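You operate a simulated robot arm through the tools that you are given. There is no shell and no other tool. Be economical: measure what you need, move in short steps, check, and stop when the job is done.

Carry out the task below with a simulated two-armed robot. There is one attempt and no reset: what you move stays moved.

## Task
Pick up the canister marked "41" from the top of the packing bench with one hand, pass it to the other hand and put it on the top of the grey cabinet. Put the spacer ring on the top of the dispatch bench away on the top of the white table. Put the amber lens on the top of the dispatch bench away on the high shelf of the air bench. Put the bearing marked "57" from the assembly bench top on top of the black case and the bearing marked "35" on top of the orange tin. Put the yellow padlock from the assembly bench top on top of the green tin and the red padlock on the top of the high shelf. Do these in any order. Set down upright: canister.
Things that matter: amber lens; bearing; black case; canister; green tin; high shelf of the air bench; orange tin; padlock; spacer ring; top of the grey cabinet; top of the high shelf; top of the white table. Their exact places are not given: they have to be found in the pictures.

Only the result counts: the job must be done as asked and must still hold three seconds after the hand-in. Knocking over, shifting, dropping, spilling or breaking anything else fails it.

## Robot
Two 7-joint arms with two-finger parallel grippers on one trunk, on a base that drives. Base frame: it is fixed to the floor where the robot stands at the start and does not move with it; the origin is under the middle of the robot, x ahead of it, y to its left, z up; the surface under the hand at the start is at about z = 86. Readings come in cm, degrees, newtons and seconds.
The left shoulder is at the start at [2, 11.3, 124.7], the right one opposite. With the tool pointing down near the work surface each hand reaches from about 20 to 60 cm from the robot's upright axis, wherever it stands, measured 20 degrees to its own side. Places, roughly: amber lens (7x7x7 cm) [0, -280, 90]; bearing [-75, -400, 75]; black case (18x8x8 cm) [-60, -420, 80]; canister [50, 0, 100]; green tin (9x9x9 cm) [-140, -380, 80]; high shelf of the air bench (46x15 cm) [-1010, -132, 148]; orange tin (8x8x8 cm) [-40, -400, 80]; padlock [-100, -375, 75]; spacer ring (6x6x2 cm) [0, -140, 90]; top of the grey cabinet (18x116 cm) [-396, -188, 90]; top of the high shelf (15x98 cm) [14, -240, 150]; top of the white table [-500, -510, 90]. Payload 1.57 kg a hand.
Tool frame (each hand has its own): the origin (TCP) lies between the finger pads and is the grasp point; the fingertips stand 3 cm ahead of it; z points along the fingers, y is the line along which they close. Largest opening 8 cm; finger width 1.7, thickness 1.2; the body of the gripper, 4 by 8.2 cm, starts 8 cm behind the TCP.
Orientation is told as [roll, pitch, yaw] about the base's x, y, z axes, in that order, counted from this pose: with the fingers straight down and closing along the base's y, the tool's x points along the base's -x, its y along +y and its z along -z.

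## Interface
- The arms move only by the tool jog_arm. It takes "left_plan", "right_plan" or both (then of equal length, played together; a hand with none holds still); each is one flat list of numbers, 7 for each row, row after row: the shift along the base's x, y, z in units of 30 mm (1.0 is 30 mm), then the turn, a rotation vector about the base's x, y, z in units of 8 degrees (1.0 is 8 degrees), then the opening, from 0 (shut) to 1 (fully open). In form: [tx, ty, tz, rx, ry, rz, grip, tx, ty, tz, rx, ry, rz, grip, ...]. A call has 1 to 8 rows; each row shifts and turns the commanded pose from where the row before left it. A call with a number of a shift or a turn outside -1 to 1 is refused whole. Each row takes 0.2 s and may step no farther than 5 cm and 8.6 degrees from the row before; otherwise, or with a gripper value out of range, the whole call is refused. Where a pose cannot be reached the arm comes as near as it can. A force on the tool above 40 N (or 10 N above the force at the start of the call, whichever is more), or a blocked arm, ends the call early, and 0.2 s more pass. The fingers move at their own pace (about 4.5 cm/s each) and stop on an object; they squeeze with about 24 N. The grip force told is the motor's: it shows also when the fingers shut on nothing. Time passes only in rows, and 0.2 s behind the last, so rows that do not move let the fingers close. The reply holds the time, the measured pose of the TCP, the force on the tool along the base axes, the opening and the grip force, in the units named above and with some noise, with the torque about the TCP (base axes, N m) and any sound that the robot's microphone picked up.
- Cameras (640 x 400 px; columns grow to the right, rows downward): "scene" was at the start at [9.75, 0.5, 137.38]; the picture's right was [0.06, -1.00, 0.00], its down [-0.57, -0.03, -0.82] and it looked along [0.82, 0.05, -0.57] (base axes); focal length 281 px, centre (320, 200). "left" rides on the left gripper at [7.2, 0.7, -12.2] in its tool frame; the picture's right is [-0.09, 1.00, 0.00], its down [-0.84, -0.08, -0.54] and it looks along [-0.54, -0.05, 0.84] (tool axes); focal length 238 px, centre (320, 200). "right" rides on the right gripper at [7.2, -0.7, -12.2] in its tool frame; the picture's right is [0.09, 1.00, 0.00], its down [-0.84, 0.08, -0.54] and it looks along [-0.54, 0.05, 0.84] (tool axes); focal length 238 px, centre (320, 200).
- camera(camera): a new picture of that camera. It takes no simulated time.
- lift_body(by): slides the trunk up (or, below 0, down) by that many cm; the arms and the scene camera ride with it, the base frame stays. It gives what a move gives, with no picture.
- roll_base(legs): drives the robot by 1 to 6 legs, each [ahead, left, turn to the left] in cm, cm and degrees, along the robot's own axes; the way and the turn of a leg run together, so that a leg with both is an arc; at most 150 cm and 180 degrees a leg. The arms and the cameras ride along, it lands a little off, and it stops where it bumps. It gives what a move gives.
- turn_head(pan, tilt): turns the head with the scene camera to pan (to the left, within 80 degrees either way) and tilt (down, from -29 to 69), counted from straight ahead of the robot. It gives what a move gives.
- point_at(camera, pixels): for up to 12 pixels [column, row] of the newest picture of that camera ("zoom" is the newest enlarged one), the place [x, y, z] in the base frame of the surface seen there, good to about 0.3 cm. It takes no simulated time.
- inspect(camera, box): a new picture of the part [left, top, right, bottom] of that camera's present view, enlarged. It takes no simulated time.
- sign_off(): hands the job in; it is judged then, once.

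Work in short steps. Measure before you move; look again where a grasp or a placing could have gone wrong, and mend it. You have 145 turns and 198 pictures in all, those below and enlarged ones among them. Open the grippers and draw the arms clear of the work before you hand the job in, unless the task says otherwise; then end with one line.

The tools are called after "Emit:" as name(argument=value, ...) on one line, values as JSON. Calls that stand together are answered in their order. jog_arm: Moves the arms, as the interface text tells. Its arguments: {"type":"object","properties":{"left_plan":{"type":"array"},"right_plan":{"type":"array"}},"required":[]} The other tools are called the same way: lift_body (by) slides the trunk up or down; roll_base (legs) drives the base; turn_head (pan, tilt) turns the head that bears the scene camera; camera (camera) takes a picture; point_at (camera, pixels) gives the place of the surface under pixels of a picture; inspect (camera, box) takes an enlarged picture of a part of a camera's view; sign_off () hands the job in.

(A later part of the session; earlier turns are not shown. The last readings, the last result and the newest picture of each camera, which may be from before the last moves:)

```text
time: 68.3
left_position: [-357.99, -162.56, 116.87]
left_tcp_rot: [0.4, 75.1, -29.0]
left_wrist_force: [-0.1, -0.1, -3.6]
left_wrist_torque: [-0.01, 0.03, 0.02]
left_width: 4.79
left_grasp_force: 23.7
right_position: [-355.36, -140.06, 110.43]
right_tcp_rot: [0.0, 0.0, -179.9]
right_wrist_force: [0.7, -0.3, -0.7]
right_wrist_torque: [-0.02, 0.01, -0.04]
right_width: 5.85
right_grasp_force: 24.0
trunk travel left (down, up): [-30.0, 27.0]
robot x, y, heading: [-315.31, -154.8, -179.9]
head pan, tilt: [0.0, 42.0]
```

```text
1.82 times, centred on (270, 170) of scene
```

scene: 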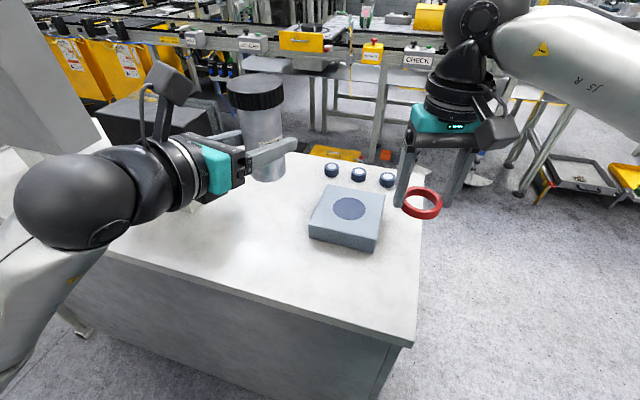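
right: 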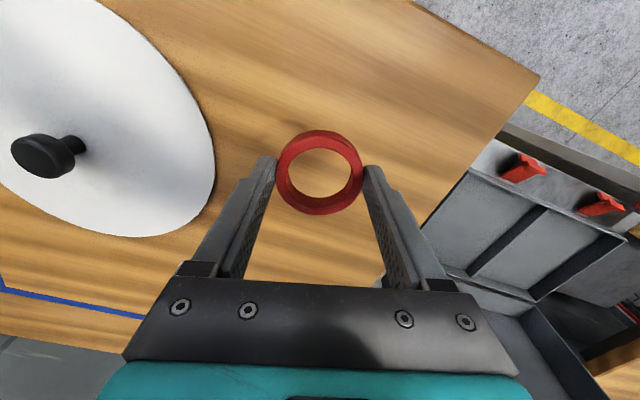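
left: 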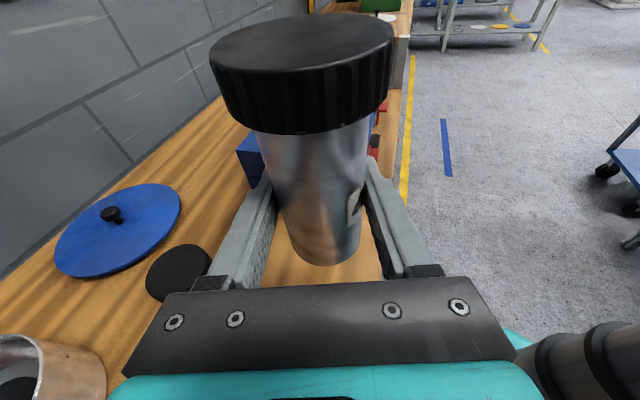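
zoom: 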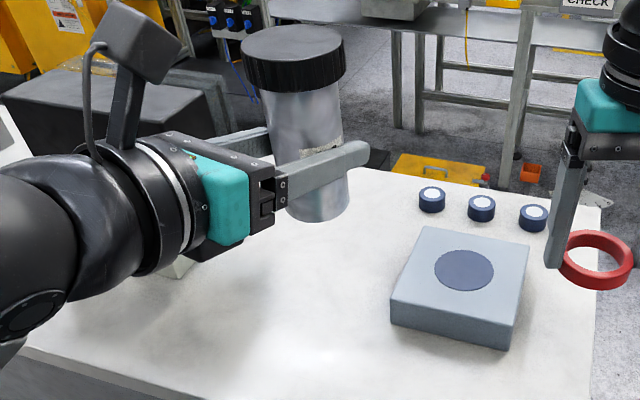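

I want the canister at about [-382, -164], but must know how low the left forearm hangs. I measure the wrist ball, forearm and black box.

Emit:
point_at(camera="scene", pixels=[[70, 215], [60, 245], [30, 290], [15, 330], [185, 190], [120, 165], [210, 195], [100, 115], [215, 120], [150, 110]])

Emit:
camera(camera="left")

```text
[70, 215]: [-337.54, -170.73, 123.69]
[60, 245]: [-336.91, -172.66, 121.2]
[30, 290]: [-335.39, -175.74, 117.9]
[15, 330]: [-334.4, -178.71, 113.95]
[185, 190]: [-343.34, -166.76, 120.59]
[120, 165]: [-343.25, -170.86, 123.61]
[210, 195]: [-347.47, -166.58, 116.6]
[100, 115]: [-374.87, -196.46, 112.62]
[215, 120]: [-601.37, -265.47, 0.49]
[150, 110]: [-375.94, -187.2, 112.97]
```

```text
169 pictures are left
```

left: 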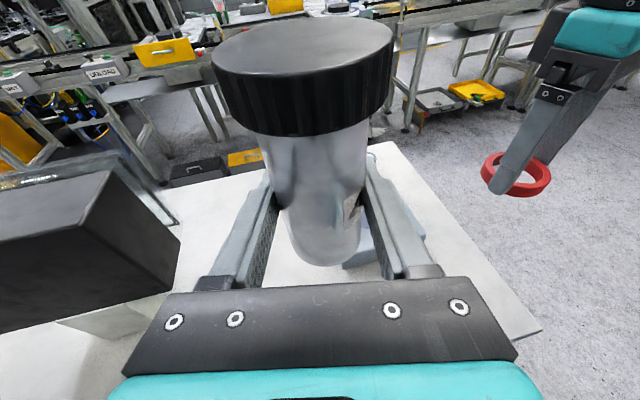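

The forearm hangs low behind the wrist, so I raise the trunk 25 cm so the arm comes down from above, roll 6 cm ahead, and bring the hand forward and down partway.

Emit:
lift_body(by=25)

Emit:
roll_base(legs=[[6, 0, 0]])

Emit:
jog_arm(left_plan=[-0.75, -0.05, -0.9, 0, 0, 0.3, 0, -0.75, -0.05, -0.9, 0, 0, 0.3, 0, -0.75, -0.05, -0.9, 0, 0, 0.3, 0, -0.75, -0.05, -0.9, 0, 0, 0.3, 0, -0.75, -0.05, -0.9, 0, 0, 0.3, 0, -0.75, -0.05, -0.9, 0, 0, 0.3, 0, -0.75, -0.05, -0.9, 0, 0, 0.3, 0, -0.75, -0.05, -0.9, 0, 0, 0.3, 0])

Emit:
camera(camera="scene")

```text
time: 70.8
left_position: [-358.05, -162.58, 141.8]
left_tcp_rot: [0.3, 75.1, -28.9]
left_wrist_force: [0.0, -1.2, -4.6]
left_wrist_torque: [0.0, 0.02, 0.03]
left_width: 4.81
left_grasp_force: 24.7
right_position: [-355.34, -139.99, 135.38]
right_tcp_rot: [0.0, 0.0, -179.9]
right_wrist_force: [-0.3, 0.2, -0.6]
right_wrist_torque: [0.01, -0.02, 0.04]
right_width: 5.84
right_grasp_force: 24.2
trunk travel left (down, up): [-55.0, 2.0]
robot x, y, heading: [-315.35, -155.23, -180.1]
head pan, tilt: [0.0, 42.0]
```

```text
time: 71.8
left_position: [-363.86, -162.7, 141.73]
left_tcp_rot: [0.4, 75.1, -28.7]
left_wrist_force: [-1.2, -0.1, -3.7]
left_wrist_torque: [-0.02, -0.04, 0.01]
left_width: 4.81
left_grasp_force: 23.8
right_position: [-361.3, -140.07, 135.39]
right_tcp_rot: [-0.1, 0.1, -179.9]
right_wrist_force: [-0.3, -0.1, 0.5]
right_wrist_torque: [-0.03, -0.06, 0.03]
right_width: 5.86
right_grasp_force: 24.0
trunk travel left (down, up): [-55.0, 2.0]
robot x, y, heading: [-321.16, -155.15, -179.9]
head pan, tilt: [0.0, 42.0]
```

```text
time: 73.8
left_position: [-381.14, -167.43, 118.28]
left_tcp_rot: [-12.9, 72.7, -21.1]
left_wrist_force: [-0.3, 0.1, -2.5]
left_wrist_torque: [0.0, -0.01, 0.0]
left_width: 4.79
left_grasp_force: 24.3
right_position: [-361.11, -140.06, 135.47]
right_tcp_rot: [0.0, 0.0, -179.7]
right_wrist_force: [-0.6, 0.5, -0.6]
right_wrist_torque: [0.03, 0.02, 0.01]
right_width: 5.84
right_grasp_force: 23.7
trunk travel left (down, up): [-55.0, 2.0]
robot x, y, heading: [-321.3, -154.83, -180.0]
head pan, tilt: [0.0, 42.0]
stopped in row 8 (left hand): the arm was blocked; the commanded pose is now the measured one
```

```text
168 pictures are left
```

scene: 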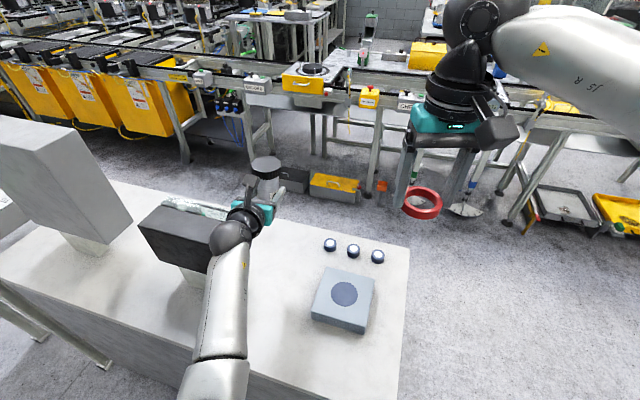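

The left arm was blocked, probably by the black box by the wrist, and it twisted some 13°. I draw up and away to the right (+y), undoing the last turn.

Emit:
jog_arm(left_plan=[0.3, 0.5, 0.9, 0, 0, 0, 0, 0.3, 0.5, 0.9, 0, 0, 0, 0, 0.3, 0.5, 0.9, 0, 0, 0, 0])

Emit:
camera(camera="scene")

Emit:
inspect(camera="scene", box=[120, 130, 340, 290])

```text
time: 74.3
left_position: [-379.84, -174.44, 119.61]
left_tcp_rot: [-37.0, 66.9, -41.0]
left_wrist_force: [0.4, 0.4, -3.8]
left_wrist_torque: [-0.04, 0.0, -0.02]
left_width: 4.79
left_grasp_force: 23.8
left hand out of reach, approached as far as the arm can: row 2
right_position: [-361.22, -140.08, 135.53]
right_tcp_rot: [-0.1, -0.1, -179.9]
right_wrist_force: [0.5, -0.5, 0.1]
right_wrist_torque: [0.01, 0.02, 0.0]
right_width: 5.83
right_grasp_force: 23.9
trunk travel left (down, up): [-55.0, 2.0]
robot x, y, heading: [-321.27, -154.61, -180.0]
head pan, tilt: [0.0, 42.0]
stopped in row 2 (left hand): the arm was blocked; the commanded pose is now the measured one
```

```text
167 pictures are left
```

scene: 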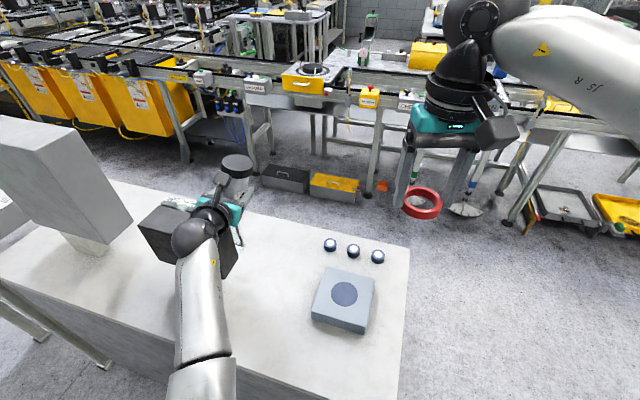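

```text
2.50 times, centred on (230, 210) of scene
```

zoom: 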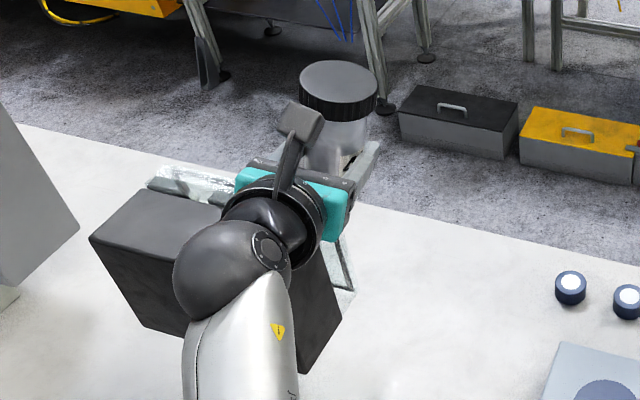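

The arm config is tangled near the black box. I lift the trunk the last 2 cm and roll straight back so everything leaves the cabinet.

Emit:
lift_body(by=2)

Emit:
roll_base(legs=[[-25, 0, 0]])

Emit:
camera(camera="scene")

```text
time: 75.0
left_position: [-379.9, -174.46, 121.76]
left_tcp_rot: [-37.2, 67.2, -41.2]
left_wrist_force: [1.1, -0.5, -3.3]
left_wrist_torque: [0.01, 0.01, -0.01]
left_width: 4.8
left_grasp_force: 24.1
right_position: [-361.33, -140.13, 137.38]
right_tcp_rot: [-0.1, 0.0, -179.8]
right_wrist_force: [0.4, 0.0, 0.1]
right_wrist_torque: [0.02, -0.03, 0.01]
right_width: 5.83
right_grasp_force: 23.9
trunk travel left (down, up): [-57.0, 0.0]
robot x, y, heading: [-321.34, -155.08, -179.9]
head pan, tilt: [0.0, 42.0]
```

```text
time: 76.8
left_position: [-354.69, -174.4, 121.77]
left_tcp_rot: [-37.3, 67.2, -41.3]
left_wrist_force: [0.0, -0.2, -3.1]
left_wrist_torque: [-0.03, -0.04, 0.0]
left_width: 4.78
left_grasp_force: 23.6
right_position: [-336.13, -140.05, 137.53]
right_tcp_rot: [0.0, 0.0, -179.7]
right_wrist_force: [0.8, 0.1, -0.4]
right_wrist_torque: [0.02, 0.0, 0.04]
right_width: 5.84
right_grasp_force: 23.7
trunk travel left (down, up): [-57.0, 0.0]
robot x, y, heading: [-296.06, -154.95, -179.9]
head pan, tilt: [0.0, 42.0]
```

```text
165 pictures are left
```

scene: 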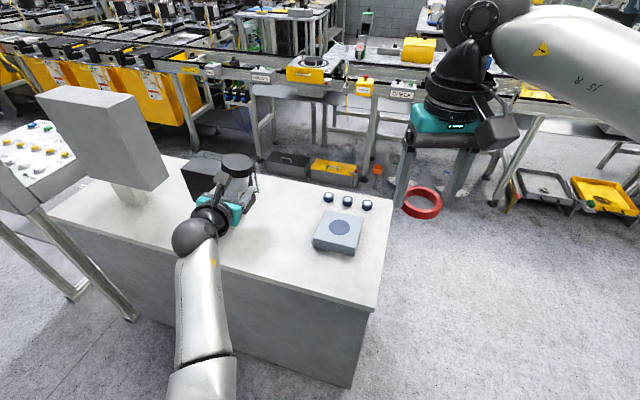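

Clear of the cabinet. By my sums the canister now leans about 14° toward +y while the fingers point -x (the direction I want), so I turn +13.8° about x, +2° about y.

Emit:
jog_arm(left_plan=[0, 0, 0.3, 0.6, 0.1, 0, 0, 0, 0, 0.3, 0.6, 0.1, 0, 0, 0, 0, 0.3, 0.53, 0.05, 0, 0])

Emit:
camera(camera="left")

Emit:
camera(camera="scene")

```text
time: 77.6
left_position: [-354.83, -174.37, 124.34]
left_tcp_rot: [0.2, 74.9, -5.5]
left_wrist_force: [-0.1, 0.2, -3.3]
left_wrist_torque: [0.01, 0.02, 0.0]
left_width: 4.79
left_grasp_force: 23.7
right_position: [-336.31, -140.04, 137.39]
right_tcp_rot: [0.0, 0.0, -179.8]
right_wrist_force: [-0.1, 0.0, -0.4]
right_wrist_torque: [-0.05, 0.0, 0.01]
right_width: 5.82
right_grasp_force: 24.1
trunk travel left (down, up): [-57.0, 0.0]
robot x, y, heading: [-296.16, -155.04, -179.9]
head pan, tilt: [0.0, 42.0]
```

```text
164 pictures are left
```

left: 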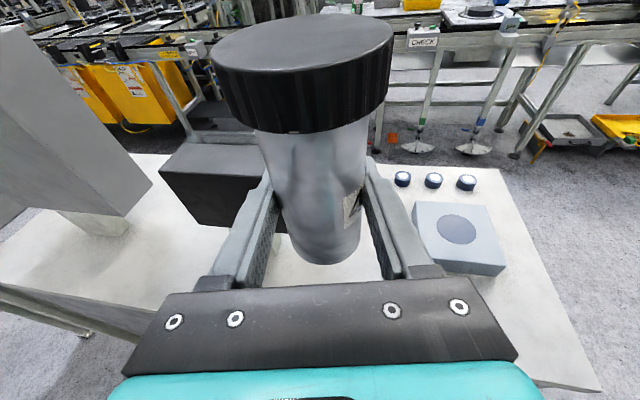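

```text
163 pictures are left
```

scene: 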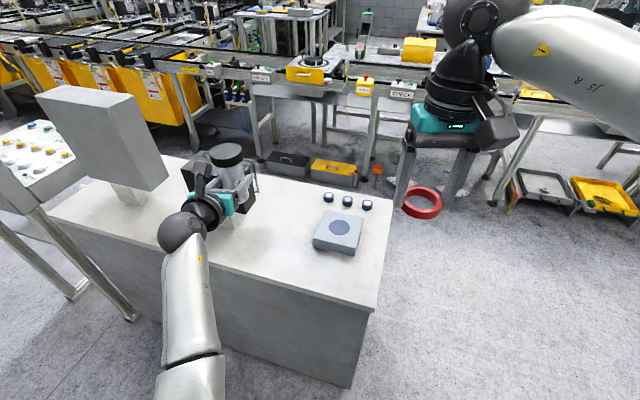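

Upright again ([0.2, 74.9, -5.5]), pointing -x. I check the forearm's height relative to the hand to decide how to lower, and check the black box.

Emit:
point_at(camera="scene", pixels=[[180, 235], [195, 290], [195, 340], [190, 385], [250, 215], [228, 155], [225, 200]])

Emit:
point_at(camera="left", pixels=[[205, 148], [163, 170], [190, 200], [417, 240], [290, 265], [212, 225]])

```text
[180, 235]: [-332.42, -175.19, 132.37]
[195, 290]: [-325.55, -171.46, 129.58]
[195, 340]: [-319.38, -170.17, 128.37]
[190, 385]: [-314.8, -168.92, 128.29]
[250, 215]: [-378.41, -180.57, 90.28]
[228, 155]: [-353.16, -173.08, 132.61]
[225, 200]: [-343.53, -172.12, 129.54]
```

```text
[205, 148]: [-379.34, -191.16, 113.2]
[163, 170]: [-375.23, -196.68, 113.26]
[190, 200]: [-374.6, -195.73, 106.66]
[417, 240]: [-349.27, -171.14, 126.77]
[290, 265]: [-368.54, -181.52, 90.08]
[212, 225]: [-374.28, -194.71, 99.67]
```

Forearm is nearly level with the hand, so lowering with the arm (trunk high) is better. I strafe right 10, roll ahead 27, then lower 15 cm with the arm.

Emit:
roll_base(legs=[[0, -10, 0], [26, 0, 0]])

Emit:
jog_arm(left_plan=[0, 0, -0.8, 0, 0, 0, 0, 0, 0, -0.8, 0, 0, 0, 0, 0, 0, -0.8, 0, 0, 0, 0, 0, 0, -0.8, 0, 0, 0, 0, 0, 0, -0.8, 0, 0, 0, 0, 0, 0, -0.8, 0, 0, 0, 0])

Emit:
camera(camera="scene")

```text
time: 80.2
left_position: [-381.01, -164.52, 124.38]
left_tcp_rot: [0.0, 75.0, -5.8]
left_wrist_force: [0.2, -0.1, -3.6]
left_wrist_torque: [0.02, 0.0, -0.01]
left_width: 4.77
left_grasp_force: 23.4
right_position: [-362.38, -130.21, 137.46]
right_tcp_rot: [0.1, 0.0, -179.8]
right_wrist_force: [0.2, -0.1, -0.5]
right_wrist_torque: [0.0, 0.01, -0.01]
right_width: 5.84
right_grasp_force: 23.9
trunk travel left (down, up): [-57.0, 0.0]
robot x, y, heading: [-322.21, -144.98, -179.9]
head pan, tilt: [0.0, 42.0]
```

```text
time: 81.6
left_position: [-380.91, -164.45, 109.94]
left_tcp_rot: [-0.2, 74.8, -5.9]
left_wrist_force: [-0.1, -0.1, -4.1]
left_wrist_torque: [0.02, 0.01, -0.02]
left_width: 4.78
left_grasp_force: 24.5
right_position: [-362.4, -130.21, 137.52]
right_tcp_rot: [-0.1, 0.0, -179.8]
right_wrist_force: [-0.8, -0.4, -0.1]
right_wrist_torque: [0.0, -0.02, -0.02]
right_width: 5.83
right_grasp_force: 23.7
trunk travel left (down, up): [-57.0, 0.0]
robot x, y, heading: [-322.49, -145.01, -180.0]
head pan, tilt: [0.0, 42.0]
```

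```text
162 pictures are left
```

scene: 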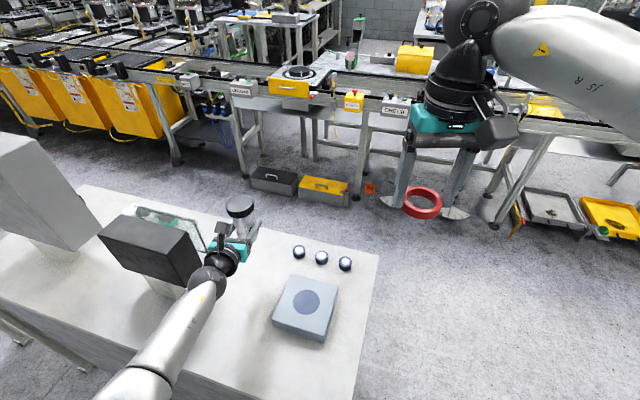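

Holding true. I check the forearm height and the clearance to the box before the last 15 cm.

Emit:
point_at(camera="scene", pixels=[[195, 300], [170, 345], [140, 385], [205, 278], [200, 265], [185, 240], [240, 205], [248, 222]])

Emit:
inspect(camera="scene", box=[90, 180, 340, 360])

```text
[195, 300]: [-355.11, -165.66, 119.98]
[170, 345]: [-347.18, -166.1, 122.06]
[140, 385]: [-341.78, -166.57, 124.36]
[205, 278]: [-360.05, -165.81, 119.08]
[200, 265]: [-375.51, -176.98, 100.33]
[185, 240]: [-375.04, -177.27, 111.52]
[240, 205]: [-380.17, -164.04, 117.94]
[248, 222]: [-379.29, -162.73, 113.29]
```

```text
2.22 times, centred on (215, 270) of scene
```

zoom: 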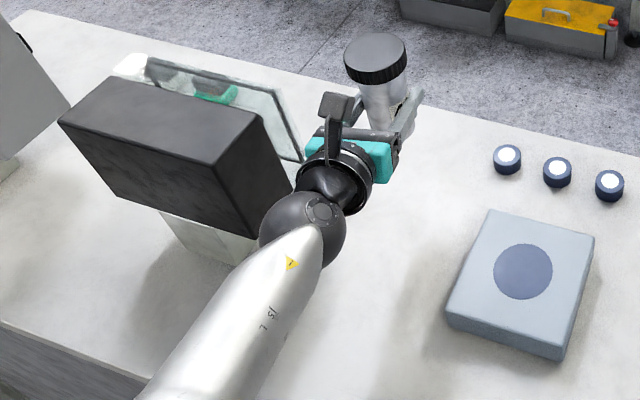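

The forearm now slopes up toward the robot, good. The glass plate's right edge at zoom (300,150) is close by; I measure it.

Emit:
point_at(camera="zoom", pixels=[[300, 150], [296, 120], [285, 95], [420, 150], [440, 125], [270, 150], [400, 250]])

```text
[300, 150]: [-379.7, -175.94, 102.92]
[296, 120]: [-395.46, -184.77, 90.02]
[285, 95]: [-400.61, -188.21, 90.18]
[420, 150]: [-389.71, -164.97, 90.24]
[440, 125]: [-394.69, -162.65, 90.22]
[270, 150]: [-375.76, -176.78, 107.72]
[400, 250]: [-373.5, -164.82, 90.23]
```

Glass edge at y≈-176, clear. I lower 14.3 cm, then feel for contact in small steps.

Emit:
jog_arm(left_plan=[0, 0.1, -0.95, 0, 0, 0, 0, 0, 0.1, -0.95, 0, 0, 0, 0, 0, 0.1, -0.95, 0, 0, 0, 0, 0, 0.1, -0.95, 0, 0, 0, 0, 0, 0, -0.8, 0, 0, 0, 0, 0, 0, -0.12, 0, 0, 0, 0, 0, 0, -0.1, 0, 0, 0, 0, 0, 0, -0.08, 0, 0, 0, 0])

Emit:
camera(camera="left")

```text
time: 83.4
left_position: [-380.83, -163.83, 103.3]
left_tcp_rot: [0.1, 75.0, -5.6]
left_wrist_force: [0.2, -0.3, -3.4]
left_wrist_torque: [0.03, 0.0, 0.0]
left_width: 4.83
left_grasp_force: 23.7
left hand out of reach, approached as far as the arm can: row 3, 4, 5, 6, 7
right_position: [-362.32, -130.17, 137.49]
right_tcp_rot: [0.0, -0.1, -179.8]
right_wrist_force: [0.2, 1.1, 0.1]
right_wrist_torque: [0.01, -0.01, 0.01]
right_width: 5.83
right_grasp_force: 24.2
trunk travel left (down, up): [-57.0, 0.0]
robot x, y, heading: [-322.7, -144.99, -179.8]
head pan, tilt: [0.0, 42.0]
```

```text
160 pictures are left
```

left: 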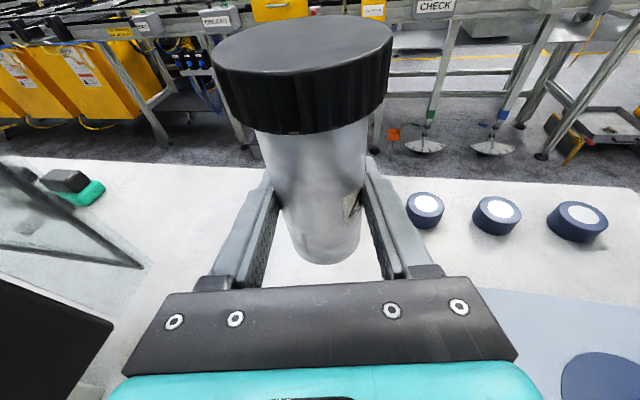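

The arm ran out of reach at z=103.3; I lower the remainder with the trunk, 7.5 cm first.

Emit:
lift_body(by=-7.5)

Emit:
point_at(camera="left", pixels=[[300, 258], [318, 270], [330, 275]])

Emit:
camera(camera="left")

```text
time: 84.5
left_position: [-380.9, -163.66, 95.86]
left_tcp_rot: [0.0, 74.9, -5.6]
left_wrist_force: [-0.1, 0.3, -3.7]
left_wrist_torque: [0.01, -0.01, 0.04]
left_width: 4.83
left_grasp_force: 23.6
right_position: [-362.35, -130.2, 130.02]
right_tcp_rot: [0.0, 0.0, -179.8]
right_wrist_force: [0.5, 0.1, 0.4]
right_wrist_torque: [-0.01, -0.01, 0.01]
right_width: 5.86
right_grasp_force: 23.9
trunk travel left (down, up): [-49.5, 7.5]
robot x, y, heading: [-322.39, -145.11, -179.7]
head pan, tilt: [0.0, 42.0]
```

```text
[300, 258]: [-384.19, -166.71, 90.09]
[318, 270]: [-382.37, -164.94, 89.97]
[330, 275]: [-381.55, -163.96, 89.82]
```

```text
159 pictures are left
```

left: 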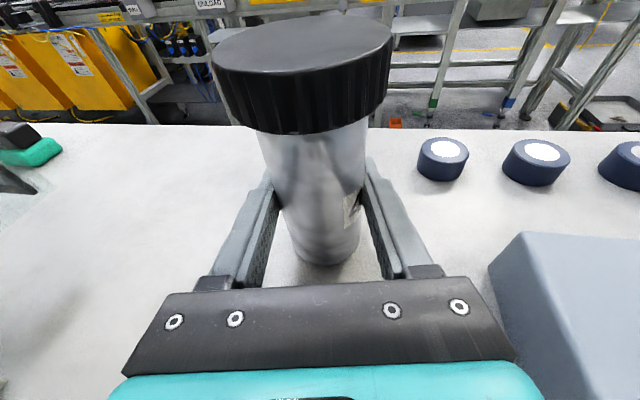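

About 0.9 cm left by my reckoning. I lower the trunk 0.7, watching the wrist force.

Emit:
lift_body(by=-0.7)

Emit:
lift_body(by=-0.2)

```text
time: 85.1
left_position: [-380.85, -163.67, 95.18]
left_tcp_rot: [0.0, 74.9, -5.7]
left_wrist_force: [-0.4, 0.1, -2.8]
left_wrist_torque: [0.0, -0.05, 0.01]
left_width: 4.78
left_grasp_force: 24.1
right_position: [-362.44, -130.12, 129.22]
right_tcp_rot: [0.1, 0.0, -179.7]
right_wrist_force: [-0.2, -1.6, -0.4]
right_wrist_torque: [0.01, -0.01, 0.02]
right_width: 5.84
right_grasp_force: 23.8
trunk travel left (down, up): [-48.8, 8.2]
robot x, y, heading: [-321.98, -145.31, -180.0]
head pan, tilt: [0.0, 42.0]
```

```text
time: 85.6
left_position: [-380.81, -163.64, 95.08]
left_tcp_rot: [0.0, 75.3, -5.7]
left_wrist_force: [3.4, -0.4, 8.5]
left_wrist_torque: [-0.12, -0.41, 0.0]
left_width: 4.81
left_grasp_force: 23.8
right_position: [-362.17, -130.15, 129.11]
right_tcp_rot: [0.0, 0.1, -179.8]
right_wrist_force: [0.4, 1.3, 0.3]
right_wrist_torque: [-0.01, 0.0, 0.04]
right_width: 5.85
right_grasp_force: 23.6
trunk travel left (down, up): [-48.6, 8.4]
robot x, y, heading: [-322.19, -144.85, -179.8]
head pan, tilt: [0.0, 42.0]
```

Contact felt (8.5 N). I open the left hand, then back straight off with the base.

Emit:
jog_arm(left_plan=[0, 0, 0, 0, 0, 0, 1, 0, 0, 0, 0, 0, 0, 1, 0, 0, 0, 0, 0, 0, 1, 0, 0, 0, 0, 0, 0, 1])

Emit:
camera(camera="left")

Emit:
roll_base(legs=[[-25, 0, 0]])

Emit:
camera(camera="scene")

```text
time: 86.6
left_position: [-380.89, -163.69, 94.88]
left_tcp_rot: [0.0, 74.9, -5.8]
left_wrist_force: [0.2, -0.5, -0.2]
left_wrist_torque: [0.01, 0.02, -0.04]
left_width: 8.01
left_grasp_force: 0.1
right_position: [-362.44, -130.09, 129.08]
right_tcp_rot: [0.0, 0.1, -179.8]
right_wrist_force: [0.3, -0.2, -0.7]
right_wrist_torque: [0.02, 0.03, -0.01]
right_width: 5.86
right_grasp_force: 23.8
trunk travel left (down, up): [-48.6, 8.4]
robot x, y, heading: [-322.48, -145.43, -179.6]
head pan, tilt: [0.0, 42.0]
```

```text
158 pictures are left
```

left: 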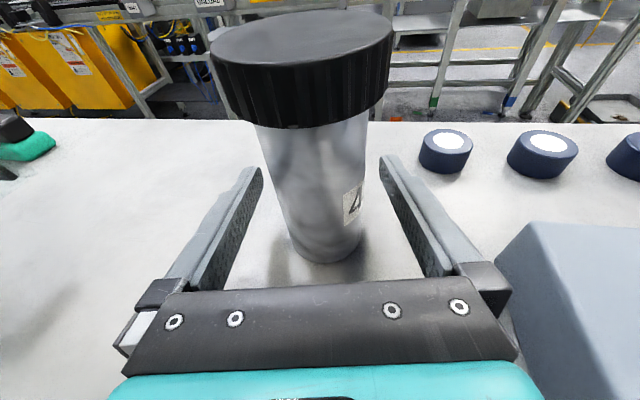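

```text
time: 88.4
left_position: [-356.3, -163.45, 94.91]
left_tcp_rot: [0.0, 74.9, -5.9]
left_wrist_force: [-0.2, -0.5, 0.4]
left_wrist_torque: [-0.01, 0.0, -0.01]
left_width: 8.0
left_grasp_force: 0.0
right_position: [-337.64, -130.0, 129.04]
right_tcp_rot: [0.0, 0.0, -180.0]
right_wrist_force: [0.9, -0.5, 0.3]
right_wrist_torque: [-0.03, -0.02, 0.03]
right_width: 5.87
right_grasp_force: 23.8
trunk travel left (down, up): [-48.6, 8.4]
robot x, y, heading: [-297.81, -144.97, -180.0]
head pan, tilt: [0.0, 42.0]
```

```text
157 pictures are left
```

scene: 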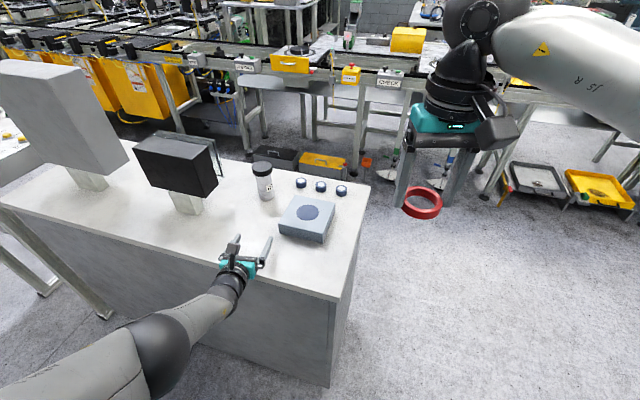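

The canister stands free on the cabinet. The left hand isn't needed further, so I draw it back and up, then back off, turn to face -y and drive down the aisle toward the white table.

Emit:
jog_arm(left_plan=[0.5, 0, 0.9, 0, 0, 0, 0.3, 0.5, 0, 0.9, 0, 0, 0, 0.3, 0.5, 0, 0.9, 0, 0, 0, 0.3, 0.5, 0, 0.9, 0, 0, 0, 0.3, 0.5, 0, 0.9, 0, 0, 0, 0.3, 0.5, 0, 0.9, 0, 0, 0, 0.3, 0.5, 0, 0.9, 0, 0, 0, 0.3, 0.5, 0, 0.9, 0, 0, 0, 0.3])

Emit:
roll_base(legs=[[-20, 0, 0], [0, 0, 90], [145, 0, 0]])

Emit:
turn_head(pan=-25, tilt=18)

Emit:
camera(camera="scene")

```text
time: 90.2
left_position: [-344.23, -163.5, 116.44]
left_tcp_rot: [-0.1, 74.9, -6.1]
left_wrist_force: [-0.2, 0.0, -0.1]
left_wrist_torque: [0.01, 0.03, -0.01]
left_width: 2.42
left_grasp_force: 0.1
right_position: [-337.74, -130.04, 129.21]
right_tcp_rot: [0.1, 0.1, -179.9]
right_wrist_force: [-0.8, -0.5, 0.4]
right_wrist_torque: [0.04, 0.02, -0.01]
right_width: 5.83
right_grasp_force: 24.0
trunk travel left (down, up): [-48.6, 8.4]
robot x, y, heading: [-297.71, -144.9, -179.6]
head pan, tilt: [0.0, 42.0]
```

```text
time: 102.6
left_position: [-257.93, -338.92, 116.46]
left_tcp_rot: [0.1, 75.0, 84.4]
left_wrist_force: [0.4, 1.4, 0.8]
left_wrist_torque: [0.0, 0.04, 0.01]
left_width: 2.4
left_grasp_force: 0.0
right_position: [-291.4, -332.46, 128.97]
right_tcp_rot: [0.0, 0.1, -89.7]
right_wrist_force: [1.0, -0.3, 0.0]
right_wrist_torque: [0.0, 0.02, 0.02]
right_width: 5.85
right_grasp_force: 24.3
trunk travel left (down, up): [-48.6, 8.4]
robot x, y, heading: [-276.79, -292.49, -89.6]
head pan, tilt: [0.0, 42.0]
```

```text
time: 103.5
left_position: [-257.84, -338.97, 116.5]
left_tcp_rot: [0.0, 74.9, 84.2]
left_wrist_force: [0.1, 0.3, 0.0]
left_wrist_torque: [-0.02, 0.0, 0.03]
left_width: 2.36
left_grasp_force: 0.1
right_position: [-291.48, -332.45, 129.13]
right_tcp_rot: [0.0, 0.0, -89.7]
right_wrist_force: [0.6, -0.3, -0.6]
right_wrist_torque: [0.0, -0.03, 0.0]
right_width: 5.87
right_grasp_force: 24.4
trunk travel left (down, up): [-48.6, 8.4]
robot x, y, heading: [-276.58, -292.55, -89.8]
head pan, tilt: [-25.0, 18.0]
```

```text
156 pictures are left
```

scene: 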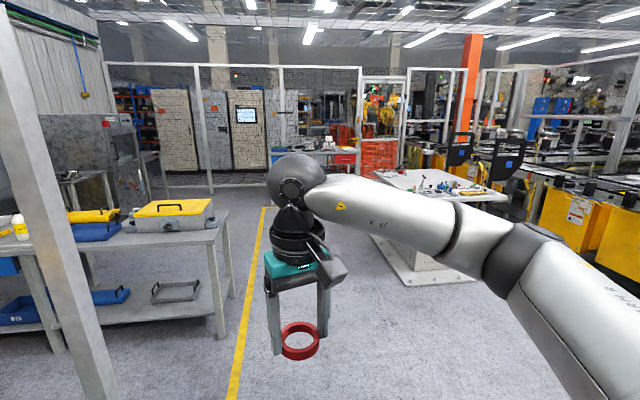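

The white table is at (430,190). I measure its edges and zoom in on its contents.

Emit:
point_at(camera="scene", pixels=[[372, 174], [500, 203], [400, 186], [430, 197], [460, 180], [415, 172], [420, 283], [380, 240], [455, 272], [240, 300], [50, 300], [340, 320]])

Emit:
inspect(camera="scene", box=[340, 140, 540, 265])

```text
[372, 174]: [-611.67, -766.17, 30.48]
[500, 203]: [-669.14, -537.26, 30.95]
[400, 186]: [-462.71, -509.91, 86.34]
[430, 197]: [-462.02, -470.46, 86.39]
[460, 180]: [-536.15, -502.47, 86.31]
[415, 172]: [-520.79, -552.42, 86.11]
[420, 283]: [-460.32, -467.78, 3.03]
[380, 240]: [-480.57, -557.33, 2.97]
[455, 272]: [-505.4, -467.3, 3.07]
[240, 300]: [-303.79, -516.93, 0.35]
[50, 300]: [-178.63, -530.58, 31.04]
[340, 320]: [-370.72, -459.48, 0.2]
```

```text
3.20 times, centred on (440, 202) of scene
```

zoom: 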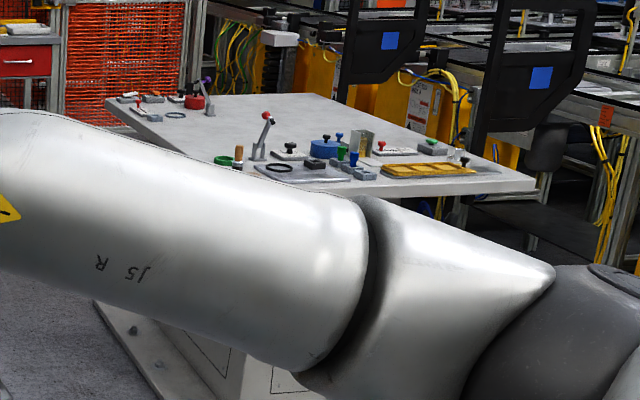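

East side of the white table looks free around [-475, -500], z 86.3. I drive round to face it from +x at about (-417, -507).

Emit:
roll_base(legs=[[145, -60, 0], [0, 0, -90.2], [72, 67, 0]])

Emit:
turn_head(pan=-10, tilt=40)

Emit:
camera(camera="scene")

```text
refused: leg 1 is longer than a leg can be; nothing moved
```

```text
time: 104.3
left_position: [-257.97, -338.86, 116.53]
left_tcp_rot: [0.0, 74.8, 84.4]
left_wrist_force: [0.3, 0.3, 0.5]
left_wrist_torque: [-0.01, 0.0, 0.03]
left_width: 2.41
left_grasp_force: 0.0
right_position: [-291.5, -332.34, 129.02]
right_tcp_rot: [-0.1, 0.1, -89.7]
right_wrist_force: [0.5, 0.3, 0.1]
right_wrist_torque: [0.0, 0.02, 0.0]
right_width: 5.82
right_grasp_force: 24.1
trunk travel left (down, up): [-48.6, 8.4]
robot x, y, heading: [-276.62, -292.38, -89.7]
head pan, tilt: [-10.0, 40.0]
```

```text
154 pictures are left
```

scene: 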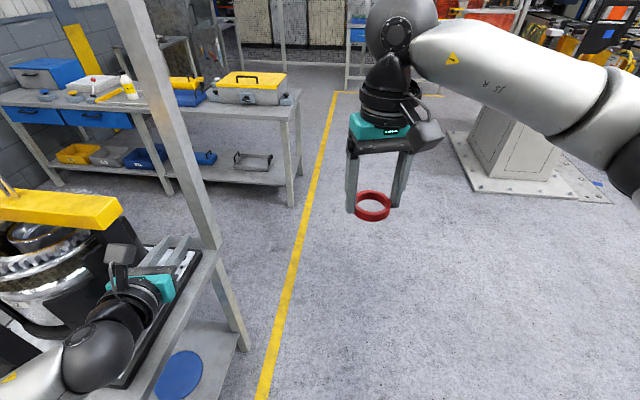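

The leg was too long. Luckily this shows my left arm over a machine bench by a post, so I strafe right first, then go ahead.

Emit:
roll_base(legs=[[0, -60, 0], [145, 0, 0], [0, 0, -90.2], [75, 67, 0]])

Emit:
camera(camera="scene")

```text
time: 123.2
left_position: [-464.16, -519.02, 116.45]
left_tcp_rot: [0.0, 74.9, -8.5]
left_wrist_force: [-0.7, 0.4, 0.4]
left_wrist_torque: [0.01, -0.01, 0.04]
left_width: 2.38
left_grasp_force: 0.2
right_position: [-456.03, -485.79, 129.13]
right_tcp_rot: [-0.1, -0.1, 177.5]
right_wrist_force: [-0.7, 0.0, -0.5]
right_wrist_torque: [-0.01, 0.03, -0.02]
right_width: 5.83
right_grasp_force: 24.1
trunk travel left (down, up): [-48.6, 8.4]
robot x, y, heading: [-416.62, -502.33, 177.5]
head pan, tilt: [-10.0, 40.0]
```

```text
153 pictures are left
```

scene: 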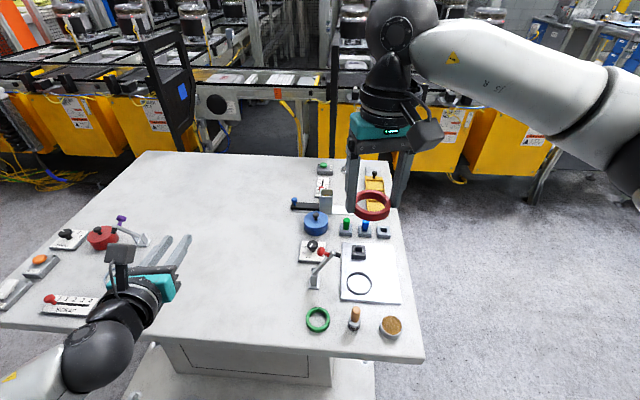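

A big clear area in the middle, e.g. (255,290). I measure it and the near edge.

Emit:
point_at(camera="scene", pixels=[[255, 290], [230, 260], [270, 330], [280, 345], [318, 312], [315, 280], [300, 250], [372, 215], [180, 330]])

```text
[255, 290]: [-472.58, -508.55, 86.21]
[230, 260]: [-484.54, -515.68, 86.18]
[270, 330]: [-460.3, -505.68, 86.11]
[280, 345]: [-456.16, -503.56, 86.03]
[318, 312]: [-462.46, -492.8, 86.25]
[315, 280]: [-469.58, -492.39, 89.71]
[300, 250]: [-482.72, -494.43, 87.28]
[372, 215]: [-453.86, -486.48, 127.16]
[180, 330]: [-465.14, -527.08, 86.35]
```

I strafe left 16 so the spot [-466, -508] lies on the right hand's side, then lower the right hand.

Emit:
roll_base(legs=[[0, 16, 2.5]])

Emit:
jog_arm(right_plan=[-0.4, -0.25, -1, 0, 0, 0, 0, -0.4, -0.25, -1, 0, 0, 0, 0, -0.4, -0.25, -1, 0, 0, 0, 0, -0.4, -0.25, -1, 0, 0, 0, 0, -0.4, -0.25, -1, 0, 0, 0, 0, -0.4, -0.25, -1, 0, 0, 0, 0, -0.4, -0.25, -1, 0, 0, 0, 0, -0.4, -0.25, -1, 0, 0, 0, 0])

Emit:
camera(camera="scene")

```text
time: 124.7
left_position: [-463.51, -536.99, 116.55]
left_tcp_rot: [0.1, 74.9, -5.6]
left_wrist_force: [-1.0, -0.5, 0.3]
left_wrist_torque: [0.05, 0.0, -0.04]
left_width: 2.41
left_grasp_force: 0.0
right_position: [-457.1, -503.52, 129.1]
right_tcp_rot: [0.1, 0.1, -179.7]
right_wrist_force: [-0.5, -0.8, -0.2]
right_wrist_torque: [0.05, 0.0, 0.01]
right_width: 5.86
right_grasp_force: 24.0
trunk travel left (down, up): [-48.6, 8.4]
robot x, y, heading: [-416.86, -518.53, -179.9]
head pan, tilt: [-10.0, 40.0]
```

```text
time: 126.5
left_position: [-463.7, -537.18, 116.44]
left_tcp_rot: [0.0, 74.9, -5.6]
left_wrist_force: [0.8, 0.0, 0.9]
left_wrist_torque: [-0.03, -0.01, -0.02]
left_width: 2.4
left_grasp_force: 0.1
right_position: [-466.86, -509.59, 105.18]
right_tcp_rot: [0.1, 0.0, -179.7]
right_wrist_force: [-0.4, 0.7, -0.2]
right_wrist_torque: [0.01, 0.0, -0.02]
right_width: 5.83
right_grasp_force: 23.9
trunk travel left (down, up): [-48.6, 8.4]
robot x, y, heading: [-417.07, -518.27, -179.7]
head pan, tilt: [-10.0, 40.0]
```

```text
152 pictures are left
```

scene: 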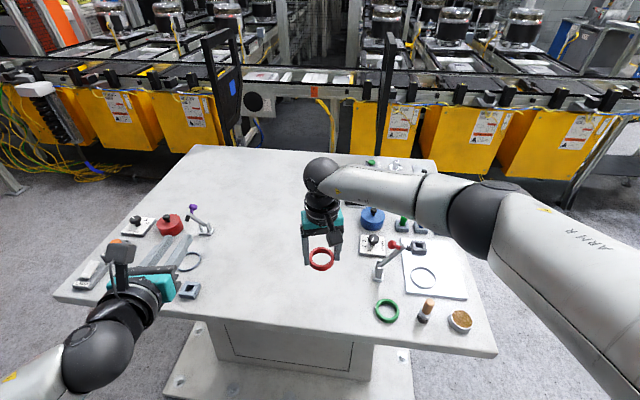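

Clear below. I lower 15.4 cm, feel the table, and let go.

Emit:
jog_arm(right_plan=[0, 0, -1, 0, 0, 0, 0, 0, 0, -1, 0, 0, 0, 0, 0, 0, -1, 0, 0, 0, 0, 0, 0, -1, 0, 0, 0, 0, 0, 0, -1, 0, 0, 0, 0, 0, 0, -0.2, 0, 0, 0, 0, 0, 0, 0, 0, 0, 0, 0])

```text
time: 128.1
left_position: [-463.64, -537.03, 116.43]
left_tcp_rot: [0.1, 74.9, -5.8]
left_wrist_force: [0.4, 0.5, 0.2]
left_wrist_torque: [0.0, -0.01, 0.0]
left_width: 2.37
left_grasp_force: 0.1
right_position: [-465.41, -509.08, 91.77]
right_tcp_rot: [0.0, 0.1, -179.9]
right_wrist_force: [0.2, 0.2, -0.3]
right_wrist_torque: [0.0, 0.01, 0.0]
right_width: 5.85
right_grasp_force: 23.5
right hand out of reach, approached as far as the arm can: row 4, 5
trunk travel left (down, up): [-48.6, 8.4]
robot x, y, heading: [-417.25, -518.39, -179.7]
head pan, tilt: [-10.0, 40.0]
```

Out of reach at 91.8; I lower the trunk 2.2 cm (the left stays well above the table).

Emit:
lift_body(by=-2.2)

```text
time: 128.7
left_position: [-463.65, -537.09, 114.34]
left_tcp_rot: [0.0, 74.8, -5.6]
left_wrist_force: [-0.2, -1.2, 0.2]
left_wrist_torque: [0.03, -0.01, -0.02]
left_width: 2.41
left_grasp_force: 0.1
right_position: [-465.47, -509.14, 89.53]
right_tcp_rot: [0.0, 0.0, -179.7]
right_wrist_force: [0.0, 0.0, 0.1]
right_wrist_torque: [-0.01, 0.0, -0.03]
right_width: 5.84
right_grasp_force: 24.1
trunk travel left (down, up): [-46.4, 10.6]
robot x, y, heading: [-417.33, -518.37, -180.0]
head pan, tilt: [-10.0, 40.0]
```

At touching height (0.1 cm). I open, then raise with the trunk and look.

Emit:
jog_arm(right_plan=[0, 0, 0, 0, 0, 0, 1, 0, 0, 0, 0, 0, 0, 1, 0, 0, 0, 0, 0, 0, 1, 0, 0, 0, 0, 0, 0, 1])

Emit:
lift_body(by=10)

Emit:
camera(camera="right")

```text
time: 129.7
left_position: [-463.64, -537.07, 114.26]
left_tcp_rot: [0.0, 74.9, -5.8]
left_wrist_force: [0.0, 0.0, 0.7]
left_wrist_torque: [0.03, -0.01, 0.01]
left_width: 2.39
left_grasp_force: 0.0
right_position: [-465.64, -509.14, 89.66]
right_tcp_rot: [0.0, -0.1, -179.8]
right_wrist_force: [0.3, -0.6, 0.0]
right_wrist_torque: [-0.01, 0.0, -0.03]
right_width: 7.98
right_grasp_force: 0.0
trunk travel left (down, up): [-46.4, 10.6]
robot x, y, heading: [-416.74, -518.34, -179.8]
head pan, tilt: [-10.0, 40.0]
```

```text
time: 131.1
left_position: [-463.57, -536.95, 124.27]
left_tcp_rot: [0.0, 74.9, -5.7]
left_wrist_force: [0.1, 0.1, -0.8]
left_wrist_torque: [0.0, -0.04, -0.02]
left_width: 2.39
left_grasp_force: 0.0
right_position: [-465.52, -509.08, 99.48]
right_tcp_rot: [0.0, 0.0, -179.9]
right_wrist_force: [-0.1, 0.0, 0.0]
right_wrist_torque: [0.02, -0.02, 0.0]
right_width: 8.0
right_grasp_force: 0.1
trunk travel left (down, up): [-56.4, 0.6]
robot x, y, heading: [-417.24, -518.47, -180.1]
head pan, tilt: [-10.0, 40.0]
```

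```text
151 pictures are left
```

right: 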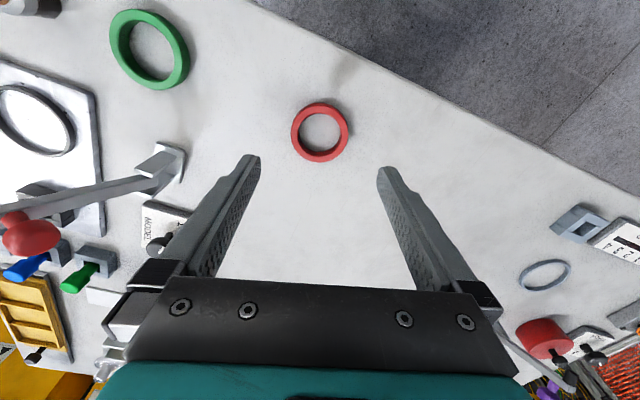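

The red ring rests on the table. I raise the right hand, then drive back up the aisle and over to the assembly bench, staying well clear of its front.

Emit:
jog_arm(right_plan=[0.3, 0, 1, 0, 0, 0, 0.5, 0.3, 0, 1, 0, 0, 0, 0.5, 0.3, 0, 1, 0, 0, 0, 0.5, 0.3, 0, 1, 0, 0, 0, 0.5, 0.3, 0, 1, 0, 0, 0, 0.5, 0.3, 0, 1, 0, 0, 0, 0.5])

Emit:
roll_base(legs=[[-75, -67, 0], [0, 0, 90], [-150, 0, 0], [-50, 0, 0], [0, 130, 0], [0, 100, 0]])

Emit:
turn_head(pan=0, tilt=32)

Emit:
camera(camera="scene")

```text
time: 132.5
left_position: [-463.56, -537.05, 124.39]
left_tcp_rot: [0.1, 74.8, -5.7]
left_wrist_force: [0.8, 0.1, -0.8]
left_wrist_torque: [0.01, 0.0, -0.02]
left_width: 2.43
left_grasp_force: 0.0
right_position: [-460.04, -509.26, 117.55]
right_tcp_rot: [0.0, 0.0, -179.8]
right_wrist_force: [0.4, 0.2, -0.2]
right_wrist_torque: [-0.02, 0.02, 0.04]
right_width: 3.99
right_grasp_force: 0.0
trunk travel left (down, up): [-56.4, 0.6]
robot x, y, heading: [-417.22, -518.25, -180.0]
head pan, tilt: [-10.0, 40.0]
```

```text
time: 161.9
left_position: [-101.46, -291.53, 124.23]
left_tcp_rot: [0.0, 74.9, 84.7]
left_wrist_force: [0.5, 0.5, -0.7]
left_wrist_torque: [0.01, 0.0, 0.0]
left_width: 2.4
left_grasp_force: 0.1
right_position: [-129.21, -288.35, 117.42]
right_tcp_rot: [0.1, -0.1, -89.3]
right_wrist_force: [-0.1, -0.6, 0.1]
right_wrist_torque: [0.03, -0.07, 0.01]
right_width: 3.98
right_grasp_force: 0.0
trunk travel left (down, up): [-56.4, 0.6]
robot x, y, heading: [-120.46, -245.2, -89.5]
head pan, tilt: [-10.0, 40.0]
```

```text
time: 162.6
left_position: [-101.4, -291.69, 124.34]
left_tcp_rot: [0.0, 74.9, 84.6]
left_wrist_force: [0.0, -0.5, 0.8]
left_wrist_torque: [0.0, -0.01, -0.03]
left_width: 2.41
left_grasp_force: 0.1
right_position: [-129.2, -288.34, 117.54]
right_tcp_rot: [0.1, -0.1, -89.3]
right_wrist_force: [0.2, 0.0, 0.1]
right_wrist_torque: [0.0, -0.03, 0.02]
right_width: 4.01
right_grasp_force: 0.1
trunk travel left (down, up): [-56.4, 0.6]
robot x, y, heading: [-120.52, -245.04, -89.7]
head pan, tilt: [0.0, 32.0]
```

```text
150 pictures are left
```

scene: 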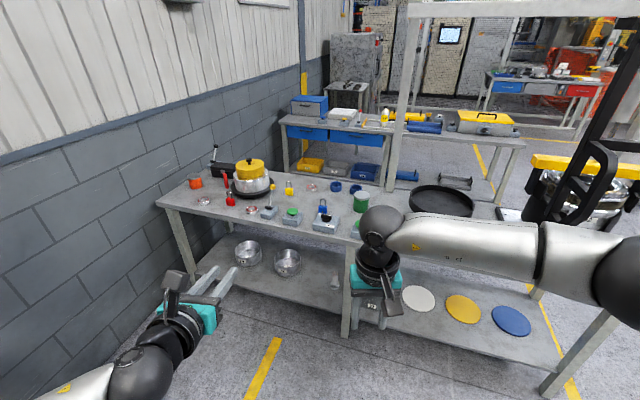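

The assembly bench is ahead. I zoom in on its objects.

Emit:
inspect(camera="scene", box=[160, 140, 400, 290])

Emit:
point_at(camera="scene", pixels=[[195, 182], [205, 200], [230, 199], [251, 210], [269, 213], [290, 187], [311, 188], [323, 207], [361, 200], [360, 225], [300, 240], [335, 187]])

```text
2.67 times, centred on (280, 215) of scene
```

zoom: 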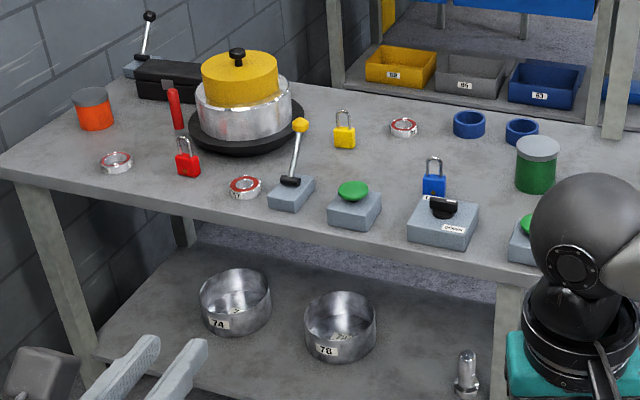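

```text
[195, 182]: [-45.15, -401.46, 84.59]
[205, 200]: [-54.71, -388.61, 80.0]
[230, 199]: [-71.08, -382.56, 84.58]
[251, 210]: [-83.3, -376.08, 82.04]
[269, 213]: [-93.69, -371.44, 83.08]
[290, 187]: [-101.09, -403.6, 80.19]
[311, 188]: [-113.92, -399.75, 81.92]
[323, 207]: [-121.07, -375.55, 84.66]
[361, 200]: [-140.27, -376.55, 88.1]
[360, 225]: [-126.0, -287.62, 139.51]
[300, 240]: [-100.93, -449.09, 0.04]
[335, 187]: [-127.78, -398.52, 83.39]
```

Three bearings at (205,200), (251,210), (311,188); red padlock (230,199), yellow (290,187), orange tin, green tin, and the black case behind. I raise the left hand out of the way, and measure the bench edges.

Emit:
jog_arm(left_plan=[0, 0.3, 1, 0, 0, 0, 0.3, 0, 0.3, 1, 0, 0, 0, 0.3, 0, 0.3, 1, 0, 0, 0, 0.3, 0, 0.3, 1, 0, 0, 0, 0.3, 0, 0.3, 1, 0, 0, 0, 0.3, 0, 0.3, 1, 0, 0, 0, 0.3, 0, 0.3, 1, 0, 0, 0, 0.3, 0, 0.3, 1, 0, 0, 0, 0.3])

Emit:
point_at(camera="scene", pixels=[[250, 222], [330, 243], [170, 203], [230, 168], [300, 172], [380, 185], [340, 335], [260, 310], [262, 280], [310, 160], [175, 260], [225, 172]])

```text
time: 164.4
left_position: [-100.56, -289.62, 147.46]
left_tcp_rot: [-0.2, 75.0, 84.5]
left_wrist_force: [-0.1, -0.5, -0.5]
left_wrist_torque: [-0.03, 0.03, -0.01]
left_width: 2.38
left_grasp_force: 0.0
left hand out of reach, approached as far as the arm can: row 5, 6, 7, 8
right_position: [-129.29, -288.31, 117.48]
right_tcp_rot: [0.0, 0.0, -89.5]
right_wrist_force: [0.0, -0.5, -0.4]
right_wrist_torque: [-0.04, 0.02, -0.03]
right_width: 4.0
right_grasp_force: 0.1
trunk travel left (down, up): [-56.4, 0.6]
robot x, y, heading: [-120.58, -245.37, -89.6]
head pan, tilt: [0.0, 32.0]
```

```text
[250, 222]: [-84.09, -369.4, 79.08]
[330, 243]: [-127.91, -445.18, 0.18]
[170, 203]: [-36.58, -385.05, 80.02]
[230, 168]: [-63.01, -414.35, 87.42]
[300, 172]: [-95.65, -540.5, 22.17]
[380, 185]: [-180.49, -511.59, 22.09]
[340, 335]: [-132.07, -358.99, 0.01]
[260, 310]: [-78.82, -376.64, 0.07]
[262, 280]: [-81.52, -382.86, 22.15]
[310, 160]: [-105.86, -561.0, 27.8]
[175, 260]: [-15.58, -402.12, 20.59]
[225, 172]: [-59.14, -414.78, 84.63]
```

The bench is rotated about -17°: front edge through (-84,-368.5), so I should face heading ≈-107°. I drive to a standoff there and look at the labels.

Emit:
roll_base(legs=[[84, 62, 0], [0, 0, -17.2]])

Emit:
turn_head(pan=0, tilt=45)

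Emit:
camera(camera="scene")

```text
time: 170.8
left_position: [-50.63, -378.58, 147.52]
left_tcp_rot: [0.0, 74.9, 68.1]
left_wrist_force: [-0.6, 0.1, 0.3]
left_wrist_torque: [0.01, -0.02, 0.03]
left_width: 2.41
left_grasp_force: 0.1
right_position: [-77.79, -369.15, 117.47]
right_tcp_rot: [0.1, 0.0, -105.8]
right_wrist_force: [-0.1, -0.8, 0.6]
right_wrist_torque: [0.01, 0.03, 0.0]
right_width: 3.99
right_grasp_force: 0.2
trunk travel left (down, up): [-56.4, 0.6]
robot x, y, heading: [-57.11, -330.48, -105.8]
head pan, tilt: [0.0, 32.0]
```

```text
time: 171.6
left_position: [-50.52, -378.58, 147.61]
left_tcp_rot: [0.1, 74.8, 68.2]
left_wrist_force: [0.5, -0.6, 0.5]
left_wrist_torque: [0.01, 0.0, -0.04]
left_width: 2.4
left_grasp_force: 0.1
right_position: [-77.71, -369.08, 117.45]
right_tcp_rot: [0.0, -0.1, -105.7]
right_wrist_force: [-0.4, 0.3, 0.2]
right_wrist_torque: [-0.04, -0.04, -0.01]
right_width: 3.99
right_grasp_force: 0.1
trunk travel left (down, up): [-56.4, 0.6]
robot x, y, heading: [-56.81, -330.26, -105.8]
head pan, tilt: [0.0, 45.0]
```

```text
148 pictures are left
```

scene: 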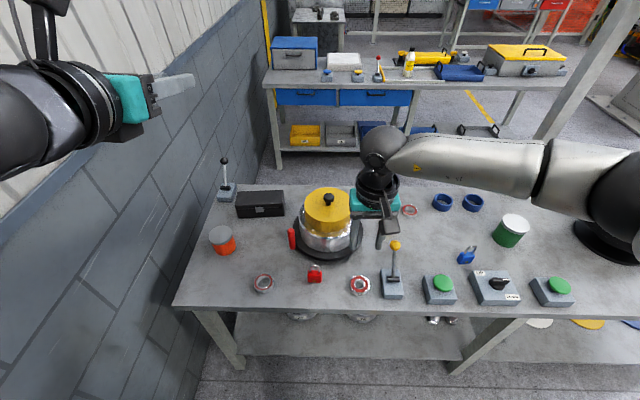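

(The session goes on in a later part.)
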